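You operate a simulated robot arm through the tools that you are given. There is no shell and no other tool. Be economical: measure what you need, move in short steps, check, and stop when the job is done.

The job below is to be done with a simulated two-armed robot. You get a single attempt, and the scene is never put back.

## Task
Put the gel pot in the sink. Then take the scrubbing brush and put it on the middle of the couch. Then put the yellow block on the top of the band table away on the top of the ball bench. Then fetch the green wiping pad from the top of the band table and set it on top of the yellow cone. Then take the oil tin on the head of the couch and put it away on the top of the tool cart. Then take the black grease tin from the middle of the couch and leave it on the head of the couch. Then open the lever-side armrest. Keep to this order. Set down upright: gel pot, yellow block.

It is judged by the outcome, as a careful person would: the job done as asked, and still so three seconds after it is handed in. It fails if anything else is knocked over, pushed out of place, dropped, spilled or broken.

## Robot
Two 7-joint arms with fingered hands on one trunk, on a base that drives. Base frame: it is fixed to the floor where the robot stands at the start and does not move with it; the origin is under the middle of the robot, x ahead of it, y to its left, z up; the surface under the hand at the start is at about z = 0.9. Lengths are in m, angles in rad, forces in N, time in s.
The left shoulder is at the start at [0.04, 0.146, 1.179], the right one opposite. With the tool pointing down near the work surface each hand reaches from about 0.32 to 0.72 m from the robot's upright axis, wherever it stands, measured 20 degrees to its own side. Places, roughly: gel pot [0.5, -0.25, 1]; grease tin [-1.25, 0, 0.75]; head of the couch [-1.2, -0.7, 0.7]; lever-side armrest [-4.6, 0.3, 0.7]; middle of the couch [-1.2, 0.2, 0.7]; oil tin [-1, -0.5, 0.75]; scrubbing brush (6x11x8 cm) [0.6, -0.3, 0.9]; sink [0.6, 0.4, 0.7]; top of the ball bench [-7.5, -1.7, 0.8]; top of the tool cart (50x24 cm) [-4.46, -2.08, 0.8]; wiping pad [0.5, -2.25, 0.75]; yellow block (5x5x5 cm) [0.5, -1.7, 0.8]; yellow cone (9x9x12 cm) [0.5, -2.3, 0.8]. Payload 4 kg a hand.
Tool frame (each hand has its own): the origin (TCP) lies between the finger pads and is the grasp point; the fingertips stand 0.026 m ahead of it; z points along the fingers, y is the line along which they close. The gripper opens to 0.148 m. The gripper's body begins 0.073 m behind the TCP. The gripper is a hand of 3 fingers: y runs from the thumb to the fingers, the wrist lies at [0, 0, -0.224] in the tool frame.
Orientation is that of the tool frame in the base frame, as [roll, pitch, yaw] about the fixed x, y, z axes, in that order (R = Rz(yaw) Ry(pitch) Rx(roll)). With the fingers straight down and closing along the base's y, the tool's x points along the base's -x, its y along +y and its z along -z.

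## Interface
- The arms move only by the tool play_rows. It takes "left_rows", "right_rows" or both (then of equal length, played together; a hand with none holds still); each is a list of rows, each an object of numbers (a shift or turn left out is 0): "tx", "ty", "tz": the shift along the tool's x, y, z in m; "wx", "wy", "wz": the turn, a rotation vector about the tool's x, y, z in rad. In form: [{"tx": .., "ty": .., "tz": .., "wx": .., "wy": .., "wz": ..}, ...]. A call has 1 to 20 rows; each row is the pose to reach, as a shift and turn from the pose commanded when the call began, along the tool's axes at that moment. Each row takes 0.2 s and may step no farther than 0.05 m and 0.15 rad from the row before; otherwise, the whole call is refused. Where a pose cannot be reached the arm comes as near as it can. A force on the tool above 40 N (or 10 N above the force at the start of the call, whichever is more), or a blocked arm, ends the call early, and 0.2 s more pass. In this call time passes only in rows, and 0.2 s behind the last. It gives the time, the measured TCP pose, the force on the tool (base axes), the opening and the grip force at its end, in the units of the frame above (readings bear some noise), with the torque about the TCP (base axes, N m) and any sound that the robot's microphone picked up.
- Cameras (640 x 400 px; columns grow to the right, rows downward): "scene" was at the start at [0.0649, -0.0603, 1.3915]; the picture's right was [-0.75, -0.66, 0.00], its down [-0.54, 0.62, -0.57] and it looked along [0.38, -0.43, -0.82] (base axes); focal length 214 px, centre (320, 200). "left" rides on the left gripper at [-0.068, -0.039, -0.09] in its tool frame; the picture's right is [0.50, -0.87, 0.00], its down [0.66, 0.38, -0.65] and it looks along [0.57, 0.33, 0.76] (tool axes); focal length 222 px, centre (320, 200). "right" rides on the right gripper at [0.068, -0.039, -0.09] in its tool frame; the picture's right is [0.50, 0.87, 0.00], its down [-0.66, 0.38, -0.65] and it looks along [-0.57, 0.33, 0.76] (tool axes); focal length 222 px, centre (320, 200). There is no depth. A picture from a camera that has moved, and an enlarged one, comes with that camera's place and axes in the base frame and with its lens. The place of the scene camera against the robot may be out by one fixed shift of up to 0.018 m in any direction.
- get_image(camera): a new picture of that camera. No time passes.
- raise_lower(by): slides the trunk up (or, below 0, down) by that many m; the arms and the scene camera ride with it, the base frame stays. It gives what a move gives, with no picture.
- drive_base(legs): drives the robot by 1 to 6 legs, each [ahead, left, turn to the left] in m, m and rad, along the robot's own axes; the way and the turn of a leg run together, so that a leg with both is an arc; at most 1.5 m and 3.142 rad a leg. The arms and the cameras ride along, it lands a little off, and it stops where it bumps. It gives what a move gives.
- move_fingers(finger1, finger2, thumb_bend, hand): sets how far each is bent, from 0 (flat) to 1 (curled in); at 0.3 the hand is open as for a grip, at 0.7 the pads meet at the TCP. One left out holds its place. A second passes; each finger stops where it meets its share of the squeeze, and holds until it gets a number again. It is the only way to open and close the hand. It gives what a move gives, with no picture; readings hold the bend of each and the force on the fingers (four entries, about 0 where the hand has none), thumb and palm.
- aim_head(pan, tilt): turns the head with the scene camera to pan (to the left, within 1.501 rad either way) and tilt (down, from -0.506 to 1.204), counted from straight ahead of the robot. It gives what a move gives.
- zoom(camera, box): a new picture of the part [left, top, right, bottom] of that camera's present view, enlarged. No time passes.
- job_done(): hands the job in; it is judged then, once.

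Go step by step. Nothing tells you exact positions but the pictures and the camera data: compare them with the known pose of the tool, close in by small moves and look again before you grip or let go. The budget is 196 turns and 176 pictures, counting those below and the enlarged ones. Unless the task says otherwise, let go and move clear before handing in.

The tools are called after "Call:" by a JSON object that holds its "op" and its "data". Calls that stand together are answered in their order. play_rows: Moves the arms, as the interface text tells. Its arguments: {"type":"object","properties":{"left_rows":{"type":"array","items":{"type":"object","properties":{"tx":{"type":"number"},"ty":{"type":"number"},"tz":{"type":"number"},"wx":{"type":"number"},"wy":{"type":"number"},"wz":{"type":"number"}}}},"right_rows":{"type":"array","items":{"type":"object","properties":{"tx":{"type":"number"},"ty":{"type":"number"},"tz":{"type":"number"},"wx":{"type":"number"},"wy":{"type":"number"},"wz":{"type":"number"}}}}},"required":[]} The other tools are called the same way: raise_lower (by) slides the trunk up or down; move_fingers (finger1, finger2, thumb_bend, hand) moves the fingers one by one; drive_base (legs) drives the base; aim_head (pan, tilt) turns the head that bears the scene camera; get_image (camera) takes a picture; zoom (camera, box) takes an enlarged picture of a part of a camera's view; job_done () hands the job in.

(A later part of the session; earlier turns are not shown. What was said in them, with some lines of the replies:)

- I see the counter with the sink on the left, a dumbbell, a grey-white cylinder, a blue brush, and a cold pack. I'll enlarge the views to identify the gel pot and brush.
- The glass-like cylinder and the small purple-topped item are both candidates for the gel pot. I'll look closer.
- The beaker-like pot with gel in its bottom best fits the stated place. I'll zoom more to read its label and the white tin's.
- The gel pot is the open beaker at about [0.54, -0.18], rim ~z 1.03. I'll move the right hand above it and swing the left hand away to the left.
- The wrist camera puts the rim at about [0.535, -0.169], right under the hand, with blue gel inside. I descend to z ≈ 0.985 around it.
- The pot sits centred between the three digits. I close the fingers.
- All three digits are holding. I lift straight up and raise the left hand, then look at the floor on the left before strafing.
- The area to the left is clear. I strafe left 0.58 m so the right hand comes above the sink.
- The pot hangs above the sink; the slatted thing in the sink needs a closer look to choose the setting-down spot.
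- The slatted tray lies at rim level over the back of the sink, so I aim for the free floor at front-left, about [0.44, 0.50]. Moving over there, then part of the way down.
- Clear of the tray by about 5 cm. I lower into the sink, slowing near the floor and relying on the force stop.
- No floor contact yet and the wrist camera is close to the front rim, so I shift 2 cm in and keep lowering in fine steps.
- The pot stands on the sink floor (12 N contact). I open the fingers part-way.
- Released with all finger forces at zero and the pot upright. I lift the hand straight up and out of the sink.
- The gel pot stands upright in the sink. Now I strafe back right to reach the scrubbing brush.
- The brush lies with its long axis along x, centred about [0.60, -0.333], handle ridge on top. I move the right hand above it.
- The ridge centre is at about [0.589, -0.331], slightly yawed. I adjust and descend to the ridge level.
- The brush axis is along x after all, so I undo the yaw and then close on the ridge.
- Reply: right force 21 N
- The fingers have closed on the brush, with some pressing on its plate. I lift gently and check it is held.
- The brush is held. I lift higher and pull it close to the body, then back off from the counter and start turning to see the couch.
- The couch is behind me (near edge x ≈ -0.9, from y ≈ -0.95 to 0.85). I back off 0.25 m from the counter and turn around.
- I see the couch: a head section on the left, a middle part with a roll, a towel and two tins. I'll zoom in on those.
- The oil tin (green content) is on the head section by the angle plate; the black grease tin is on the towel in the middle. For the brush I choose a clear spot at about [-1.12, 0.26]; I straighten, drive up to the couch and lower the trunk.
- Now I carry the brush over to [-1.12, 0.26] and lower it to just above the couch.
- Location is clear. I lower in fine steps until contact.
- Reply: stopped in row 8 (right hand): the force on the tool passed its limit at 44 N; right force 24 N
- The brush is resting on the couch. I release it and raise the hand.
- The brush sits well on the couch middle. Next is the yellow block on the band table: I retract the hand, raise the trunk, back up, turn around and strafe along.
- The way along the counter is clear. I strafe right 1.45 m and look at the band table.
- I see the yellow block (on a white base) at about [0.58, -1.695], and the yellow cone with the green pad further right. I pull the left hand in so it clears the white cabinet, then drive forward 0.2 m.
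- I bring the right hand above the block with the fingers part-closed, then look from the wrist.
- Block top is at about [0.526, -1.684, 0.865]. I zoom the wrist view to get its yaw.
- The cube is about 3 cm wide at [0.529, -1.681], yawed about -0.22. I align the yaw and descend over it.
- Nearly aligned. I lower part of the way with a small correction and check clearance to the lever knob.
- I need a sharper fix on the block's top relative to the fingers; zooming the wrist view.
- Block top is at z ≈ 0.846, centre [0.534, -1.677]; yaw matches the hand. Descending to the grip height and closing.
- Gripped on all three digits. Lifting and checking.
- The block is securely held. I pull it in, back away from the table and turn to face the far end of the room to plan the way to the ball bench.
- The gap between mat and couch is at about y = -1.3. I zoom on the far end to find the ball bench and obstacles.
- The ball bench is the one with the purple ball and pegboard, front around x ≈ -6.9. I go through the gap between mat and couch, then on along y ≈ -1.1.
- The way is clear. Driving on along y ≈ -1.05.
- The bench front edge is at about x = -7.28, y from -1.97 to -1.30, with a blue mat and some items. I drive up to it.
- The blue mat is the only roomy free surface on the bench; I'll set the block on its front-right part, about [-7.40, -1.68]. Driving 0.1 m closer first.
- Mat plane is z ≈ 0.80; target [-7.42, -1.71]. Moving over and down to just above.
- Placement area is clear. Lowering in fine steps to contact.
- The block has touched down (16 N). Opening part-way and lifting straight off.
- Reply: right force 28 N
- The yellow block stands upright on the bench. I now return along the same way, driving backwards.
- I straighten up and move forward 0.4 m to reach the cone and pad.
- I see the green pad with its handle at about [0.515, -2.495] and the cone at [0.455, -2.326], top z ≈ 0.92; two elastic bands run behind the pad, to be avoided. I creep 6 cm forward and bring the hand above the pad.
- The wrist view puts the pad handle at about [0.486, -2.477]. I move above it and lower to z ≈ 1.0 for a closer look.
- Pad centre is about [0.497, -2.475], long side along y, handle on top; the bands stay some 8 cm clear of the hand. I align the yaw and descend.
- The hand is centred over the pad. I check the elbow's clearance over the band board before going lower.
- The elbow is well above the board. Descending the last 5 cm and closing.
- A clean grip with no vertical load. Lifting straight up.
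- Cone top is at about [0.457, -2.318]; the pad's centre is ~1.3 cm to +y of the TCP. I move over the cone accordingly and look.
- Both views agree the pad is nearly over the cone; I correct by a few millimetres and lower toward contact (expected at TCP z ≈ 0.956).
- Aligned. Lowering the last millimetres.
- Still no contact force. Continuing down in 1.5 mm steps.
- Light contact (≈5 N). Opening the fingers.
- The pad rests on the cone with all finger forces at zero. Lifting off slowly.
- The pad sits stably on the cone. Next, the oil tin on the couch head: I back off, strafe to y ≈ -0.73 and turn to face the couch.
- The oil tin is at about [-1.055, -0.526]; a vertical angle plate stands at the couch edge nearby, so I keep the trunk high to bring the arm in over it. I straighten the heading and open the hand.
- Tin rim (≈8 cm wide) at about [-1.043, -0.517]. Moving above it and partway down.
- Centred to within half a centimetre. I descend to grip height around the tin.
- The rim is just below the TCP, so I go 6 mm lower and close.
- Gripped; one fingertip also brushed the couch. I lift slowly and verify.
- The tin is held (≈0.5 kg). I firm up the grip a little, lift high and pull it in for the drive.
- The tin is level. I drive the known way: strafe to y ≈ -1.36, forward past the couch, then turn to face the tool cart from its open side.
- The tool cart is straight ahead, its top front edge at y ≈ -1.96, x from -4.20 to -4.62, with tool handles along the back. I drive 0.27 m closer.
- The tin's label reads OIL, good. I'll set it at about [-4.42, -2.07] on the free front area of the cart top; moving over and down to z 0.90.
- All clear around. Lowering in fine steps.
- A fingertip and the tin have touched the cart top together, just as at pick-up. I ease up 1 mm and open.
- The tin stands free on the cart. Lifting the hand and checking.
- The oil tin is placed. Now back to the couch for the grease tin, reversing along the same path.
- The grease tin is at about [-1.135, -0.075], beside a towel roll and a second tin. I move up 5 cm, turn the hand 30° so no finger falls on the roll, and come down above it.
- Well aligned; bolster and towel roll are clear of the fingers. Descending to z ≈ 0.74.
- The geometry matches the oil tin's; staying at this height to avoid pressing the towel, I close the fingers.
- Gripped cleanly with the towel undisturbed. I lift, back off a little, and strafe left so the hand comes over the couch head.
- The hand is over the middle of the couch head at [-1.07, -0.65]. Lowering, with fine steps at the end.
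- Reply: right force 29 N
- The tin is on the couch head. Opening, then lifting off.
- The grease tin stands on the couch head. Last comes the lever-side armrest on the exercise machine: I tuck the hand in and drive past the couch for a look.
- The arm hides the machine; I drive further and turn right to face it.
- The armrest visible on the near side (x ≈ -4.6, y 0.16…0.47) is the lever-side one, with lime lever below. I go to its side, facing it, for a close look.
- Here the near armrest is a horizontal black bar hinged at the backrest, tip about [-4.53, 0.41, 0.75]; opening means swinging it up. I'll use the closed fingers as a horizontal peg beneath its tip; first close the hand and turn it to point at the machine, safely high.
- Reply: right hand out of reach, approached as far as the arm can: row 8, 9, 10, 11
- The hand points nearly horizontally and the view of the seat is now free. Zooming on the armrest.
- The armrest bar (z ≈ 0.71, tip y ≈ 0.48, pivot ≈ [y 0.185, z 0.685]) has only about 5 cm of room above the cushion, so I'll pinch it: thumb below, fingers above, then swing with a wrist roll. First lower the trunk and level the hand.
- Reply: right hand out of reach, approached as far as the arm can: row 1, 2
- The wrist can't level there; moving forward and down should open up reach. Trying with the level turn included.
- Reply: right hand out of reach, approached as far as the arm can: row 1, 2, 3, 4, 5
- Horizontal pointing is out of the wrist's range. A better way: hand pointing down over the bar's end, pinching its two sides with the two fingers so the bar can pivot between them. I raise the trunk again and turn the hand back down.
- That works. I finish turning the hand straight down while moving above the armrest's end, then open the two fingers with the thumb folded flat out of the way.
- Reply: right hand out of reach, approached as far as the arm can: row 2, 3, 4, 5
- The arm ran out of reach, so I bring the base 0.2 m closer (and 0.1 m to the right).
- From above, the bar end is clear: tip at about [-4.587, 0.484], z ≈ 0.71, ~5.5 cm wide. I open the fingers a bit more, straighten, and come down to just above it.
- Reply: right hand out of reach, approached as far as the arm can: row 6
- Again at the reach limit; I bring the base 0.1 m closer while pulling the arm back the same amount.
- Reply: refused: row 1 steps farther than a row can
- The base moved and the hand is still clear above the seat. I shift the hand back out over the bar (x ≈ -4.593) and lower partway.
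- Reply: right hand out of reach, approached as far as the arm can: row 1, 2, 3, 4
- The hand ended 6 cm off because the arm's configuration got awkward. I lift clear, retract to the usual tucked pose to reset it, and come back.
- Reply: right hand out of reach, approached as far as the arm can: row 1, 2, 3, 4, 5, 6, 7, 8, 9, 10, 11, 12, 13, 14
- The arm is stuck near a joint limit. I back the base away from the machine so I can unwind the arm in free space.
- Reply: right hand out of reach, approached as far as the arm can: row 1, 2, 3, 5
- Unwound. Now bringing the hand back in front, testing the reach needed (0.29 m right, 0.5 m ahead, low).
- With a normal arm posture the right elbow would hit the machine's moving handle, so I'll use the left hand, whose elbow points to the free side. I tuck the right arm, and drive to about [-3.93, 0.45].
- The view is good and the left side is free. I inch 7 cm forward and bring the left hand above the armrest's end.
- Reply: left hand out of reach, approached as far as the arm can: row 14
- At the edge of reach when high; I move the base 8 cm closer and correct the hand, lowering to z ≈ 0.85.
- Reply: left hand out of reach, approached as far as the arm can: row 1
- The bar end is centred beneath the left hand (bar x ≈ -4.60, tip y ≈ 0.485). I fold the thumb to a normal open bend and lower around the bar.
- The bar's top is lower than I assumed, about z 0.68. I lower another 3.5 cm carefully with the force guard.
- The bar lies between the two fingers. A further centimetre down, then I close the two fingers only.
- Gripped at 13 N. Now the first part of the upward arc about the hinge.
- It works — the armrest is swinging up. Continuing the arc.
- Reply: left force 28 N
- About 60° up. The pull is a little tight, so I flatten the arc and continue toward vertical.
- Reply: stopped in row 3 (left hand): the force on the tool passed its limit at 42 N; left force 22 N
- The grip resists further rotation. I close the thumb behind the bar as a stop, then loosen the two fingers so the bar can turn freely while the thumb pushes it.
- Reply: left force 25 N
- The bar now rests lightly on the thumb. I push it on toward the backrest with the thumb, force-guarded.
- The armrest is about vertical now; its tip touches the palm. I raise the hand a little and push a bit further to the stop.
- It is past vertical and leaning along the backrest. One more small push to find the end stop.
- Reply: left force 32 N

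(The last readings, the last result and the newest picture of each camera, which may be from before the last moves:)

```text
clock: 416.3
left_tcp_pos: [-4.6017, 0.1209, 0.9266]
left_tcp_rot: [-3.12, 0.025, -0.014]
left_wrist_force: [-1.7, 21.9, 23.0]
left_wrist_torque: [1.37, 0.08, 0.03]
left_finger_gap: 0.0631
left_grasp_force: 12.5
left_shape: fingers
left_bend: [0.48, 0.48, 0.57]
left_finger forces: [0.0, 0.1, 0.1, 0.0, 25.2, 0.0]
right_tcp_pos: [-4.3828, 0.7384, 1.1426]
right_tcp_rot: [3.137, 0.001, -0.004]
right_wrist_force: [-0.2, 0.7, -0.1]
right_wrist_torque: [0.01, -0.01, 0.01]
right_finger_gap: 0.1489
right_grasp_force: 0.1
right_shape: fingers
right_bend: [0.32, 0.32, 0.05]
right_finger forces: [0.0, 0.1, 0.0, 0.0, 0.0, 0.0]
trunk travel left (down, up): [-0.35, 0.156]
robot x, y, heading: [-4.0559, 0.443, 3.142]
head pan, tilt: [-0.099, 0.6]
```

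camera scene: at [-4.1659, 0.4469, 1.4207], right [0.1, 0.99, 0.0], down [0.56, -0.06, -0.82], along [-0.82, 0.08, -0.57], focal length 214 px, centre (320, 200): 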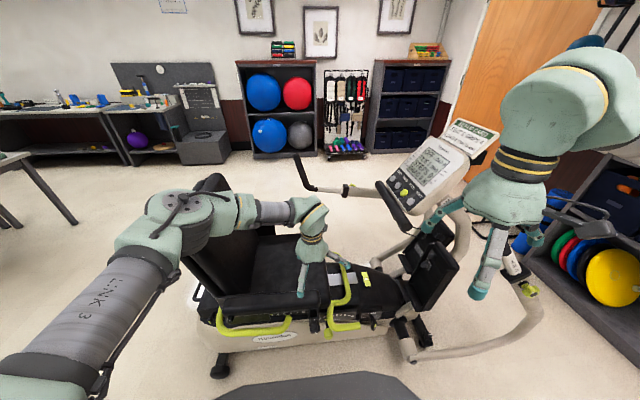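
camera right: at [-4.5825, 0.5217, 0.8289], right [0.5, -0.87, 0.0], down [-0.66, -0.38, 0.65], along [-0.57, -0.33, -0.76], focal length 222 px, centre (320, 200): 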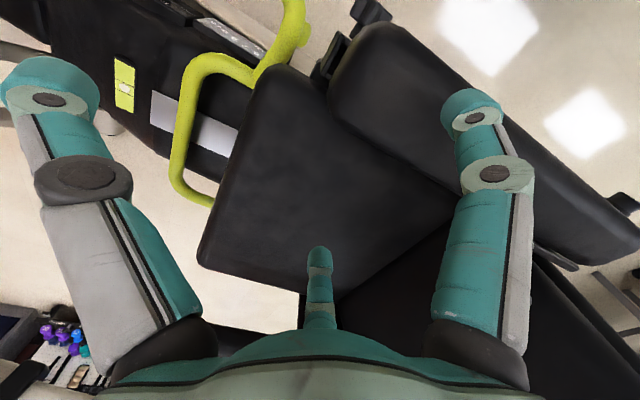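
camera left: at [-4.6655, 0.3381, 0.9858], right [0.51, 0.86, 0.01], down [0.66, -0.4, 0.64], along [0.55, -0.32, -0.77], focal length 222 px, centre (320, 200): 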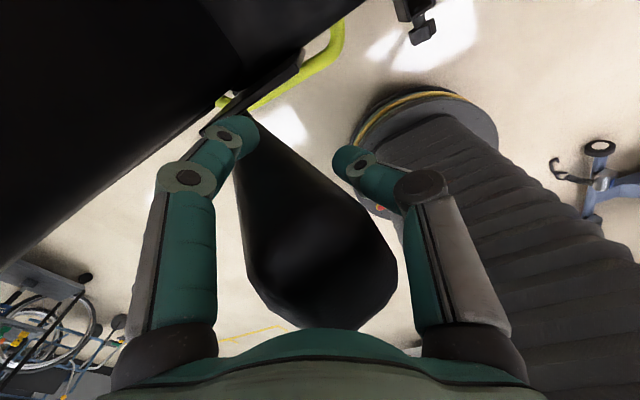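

At the end stop (force rises sharply). I ease off, open the hand and lift it straight away.

Call:
{"op": "play_rows", "data": {"left_rows": [{"ty": -0.008}]}}

Call:
{"op": "move_fingers", "data": {"hand": "left", "finger1": 0.3, "finger2": 0.3, "thumb_bend": 0.2}}

Call:
{"op": "play_rows", "data": {"left_rows": [{"tz": -0.03}, {"tz": -0.07}, {"tz": -0.11}, {"tz": -0.15}, {"tz": -0.19}, {"tz": -0.23}]}}

Call:
{"op": "zoom", "data": {"camera": "scene", "box": [180, 130, 400, 330]}}

```text
clock: 416.7
left_tcp_pos: [-4.5996, 0.1244, 0.9252]
left_tcp_rot: [-3.124, 0.02, -0.011]
left_wrist_force: [-2.7, 15.7, 14.4]
left_wrist_torque: [0.99, 0.1, 0.1]
left_finger_gap: 0.0602
left_grasp_force: 9.3
left_shape: fingers
left_bend: [0.48, 0.48, 0.58]
left_finger forces: [0.0, 0.0, 0.0, 0.0, 18.8, 0.0]
right_tcp_pos: [-4.3862, 0.7372, 1.1416]
right_tcp_rot: [3.137, -0.002, -0.002]
right_wrist_force: [0.0, 0.6, 0.1]
right_wrist_torque: [-0.01, 0.0, 0.0]
right_finger_gap: 0.1488
right_grasp_force: 0.2
right_shape: fingers
right_bend: [0.32, 0.32, 0.05]
right_finger forces: [0.0, 0.0, 0.0, 0.1, 0.0, 0.0]
trunk travel left (down, up): [-0.35, 0.156]
robot x, y, heading: [-4.0536, 0.4459, 3.139]
head pan, tilt: [-0.099, 0.6]
```

```text
clock: 417.7
left_tcp_pos: [-4.5975, 0.1216, 0.9217]
left_tcp_rot: [-3.124, 0.016, -0.008]
left_wrist_force: [13.7, -0.5, -2.1]
left_wrist_torque: [0.07, -0.13, 0.62]
left_finger_gap: 0.1289
left_grasp_force: 6.9
left_shape: fingers
left_bend: [0.39, 0.3, 0.2]
left_finger forces: [13.4, 0.0, 0.0, 0.0, 0.0, 0.0]
right_tcp_pos: [-4.3847, 0.7346, 1.1434]
right_tcp_rot: [-3.141, 0.0, -0.001]
right_wrist_force: [-0.3, 0.1, -0.1]
right_wrist_torque: [0.01, 0.01, -0.04]
right_finger_gap: 0.1487
right_grasp_force: 0.0
right_shape: fingers
right_bend: [0.32, 0.32, 0.05]
right_finger forces: [0.0, 0.0, 0.0, 0.1, 0.1, 0.0]
trunk travel left (down, up): [-0.35, 0.156]
robot x, y, heading: [-4.0533, 0.446, 3.141]
head pan, tilt: [-0.099, 0.6]
```

```text
clock: 419.1
left_tcp_pos: [-4.5983, 0.1178, 1.1527]
left_tcp_rot: [-3.124, 0.016, -0.012]
left_wrist_force: [0.4, 0.0, -0.2]
left_wrist_torque: [0.0, 0.02, -0.02]
left_finger_gap: 0.1368
left_grasp_force: 0.0
left_shape: fingers
left_bend: [0.3, 0.3, 0.2]
left_finger forces: [0.1, 0.0, 0.0, 0.0, 0.0, 0.0]
right_tcp_pos: [-4.3851, 0.7351, 1.1414]
right_tcp_rot: [3.141, -0.001, -0.002]
right_wrist_force: [-0.3, 0.3, 0.4]
right_wrist_torque: [-0.04, 0.01, 0.0]
right_finger_gap: 0.1487
right_grasp_force: 0.1
right_shape: fingers
right_bend: [0.32, 0.32, 0.05]
right_finger forces: [0.1, 0.0, 0.0, 0.0, 0.0, 0.1]
trunk travel left (down, up): [-0.35, 0.156]
robot x, y, heading: [-4.055, 0.4435, 3.134]
head pan, tilt: [-0.099, 0.6]
```

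```text
2.00 times, centred on (290, 230) of scene
camera zoom: at [-4.165, 0.4483, 1.4207], right [0.1, 0.99, 0.0], down [0.56, -0.06, -0.83], along [-0.82, 0.08, -0.56], focal length 429 px, centre (380, 140)
```

zoom: 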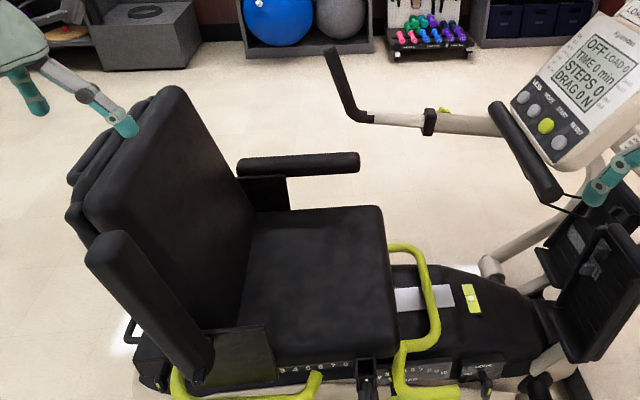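

The armrest stays open, leaning against its stop. I raise the hand a little more and back the robot clear.

Call:
{"op": "play_rows", "data": {"left_rows": [{"tz": -0.04}, {"tz": -0.08}, {"tz": -0.1, "tx": 0.04}, {"tz": -0.1, "tx": 0.08}]}}

Call:
{"op": "drive_base", "data": {"legs": [[-0.4, 0, 0]]}}

Call:
{"op": "get_image", "data": {"camera": "scene"}}

```text
clock: 420.1
left_tcp_pos: [-4.5161, 0.1159, 1.251]
left_tcp_rot: [-3.12, 0.017, -0.011]
left_wrist_force: [-0.3, 0.5, -0.2]
left_wrist_torque: [0.0, 0.01, 0.0]
left_finger_gap: 0.1367
left_grasp_force: 0.1
left_shape: fingers
left_bend: [0.3, 0.3, 0.2]
left_finger forces: [0.1, 0.0, 0.0, 0.0, 0.0, 0.1]
right_tcp_pos: [-4.3849, 0.7329, 1.1426]
right_tcp_rot: [3.14, 0.0, -0.001]
right_wrist_force: [-0.5, -0.2, -0.7]
right_wrist_torque: [0.03, 0.01, 0.01]
right_finger_gap: 0.1489
right_grasp_force: 0.0
right_shape: fingers
right_bend: [0.32, 0.32, 0.05]
right_finger forces: [0.1, 0.0, 0.0, 0.0, 0.0, 0.0]
trunk travel left (down, up): [-0.35, 0.156]
robot x, y, heading: [-4.0502, 0.4446, 3.134]
head pan, tilt: [-0.099, 0.6]
```

```text
clock: 422.5
left_tcp_pos: [-4.1249, 0.1136, 1.2501]
left_tcp_rot: [-3.124, 0.017, -0.004]
left_wrist_force: [-0.6, 0.3, -0.6]
left_wrist_torque: [0.0, 0.01, 0.02]
left_finger_gap: 0.1373
left_grasp_force: 0.1
left_shape: fingers
left_bend: [0.3, 0.3, 0.2]
left_finger forces: [0.0, 0.0, 0.1, 0.1, 0.1, 0.1]
right_tcp_pos: [-3.9959, 0.7327, 1.1427]
right_tcp_rot: [3.14, -0.003, 0.004]
right_wrist_force: [-0.2, 0.2, -0.5]
right_wrist_torque: [0.01, -0.02, -0.02]
right_finger_gap: 0.1488
right_grasp_force: 0.1
right_shape: fingers
right_bend: [0.32, 0.32, 0.05]
right_finger forces: [0.1, 0.0, 0.1, 0.1, 0.1, 0.0]
trunk travel left (down, up): [-0.35, 0.156]
robot x, y, heading: [-3.6638, 0.4422, -3.143]
head pan, tilt: [-0.099, 0.6]
```

```text
4 pictures are left
camera scene: at [-3.7746, 0.4467, 1.4206], right [0.1, 1.0, 0.0], down [0.56, -0.05, -0.82], along [-0.82, 0.08, -0.57], focal length 214 px, centre (320, 200)
```

scene: 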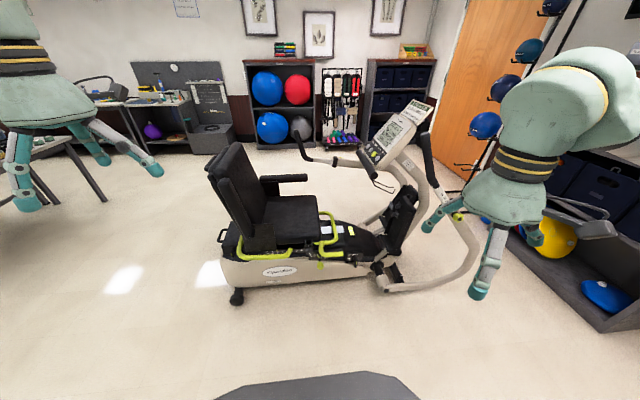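

The near armrest is folded up along the backrest, everything else stands as left, and both hands are clear. Handing in.

Call:
{"op": "job_done", "data": {}}

```text
The job is handed in.
```

All seven steps were done in the order given, nothing else appeared knocked over or moved, and the job is handed in:

- **Gel pot:** upright in the sink.
- **Scrubbing brush:** on the middle of the couch.
- **Yellow block:** upright on the blue mat on the ball bench top.
- **Wiping pad:** on top of the yellow cone.
- **Oil tin:** on the tool cart top.
- **Grease tin:** on the head of the couch.
- **Lever-side armrest:** swung up to its stop along the backrest.
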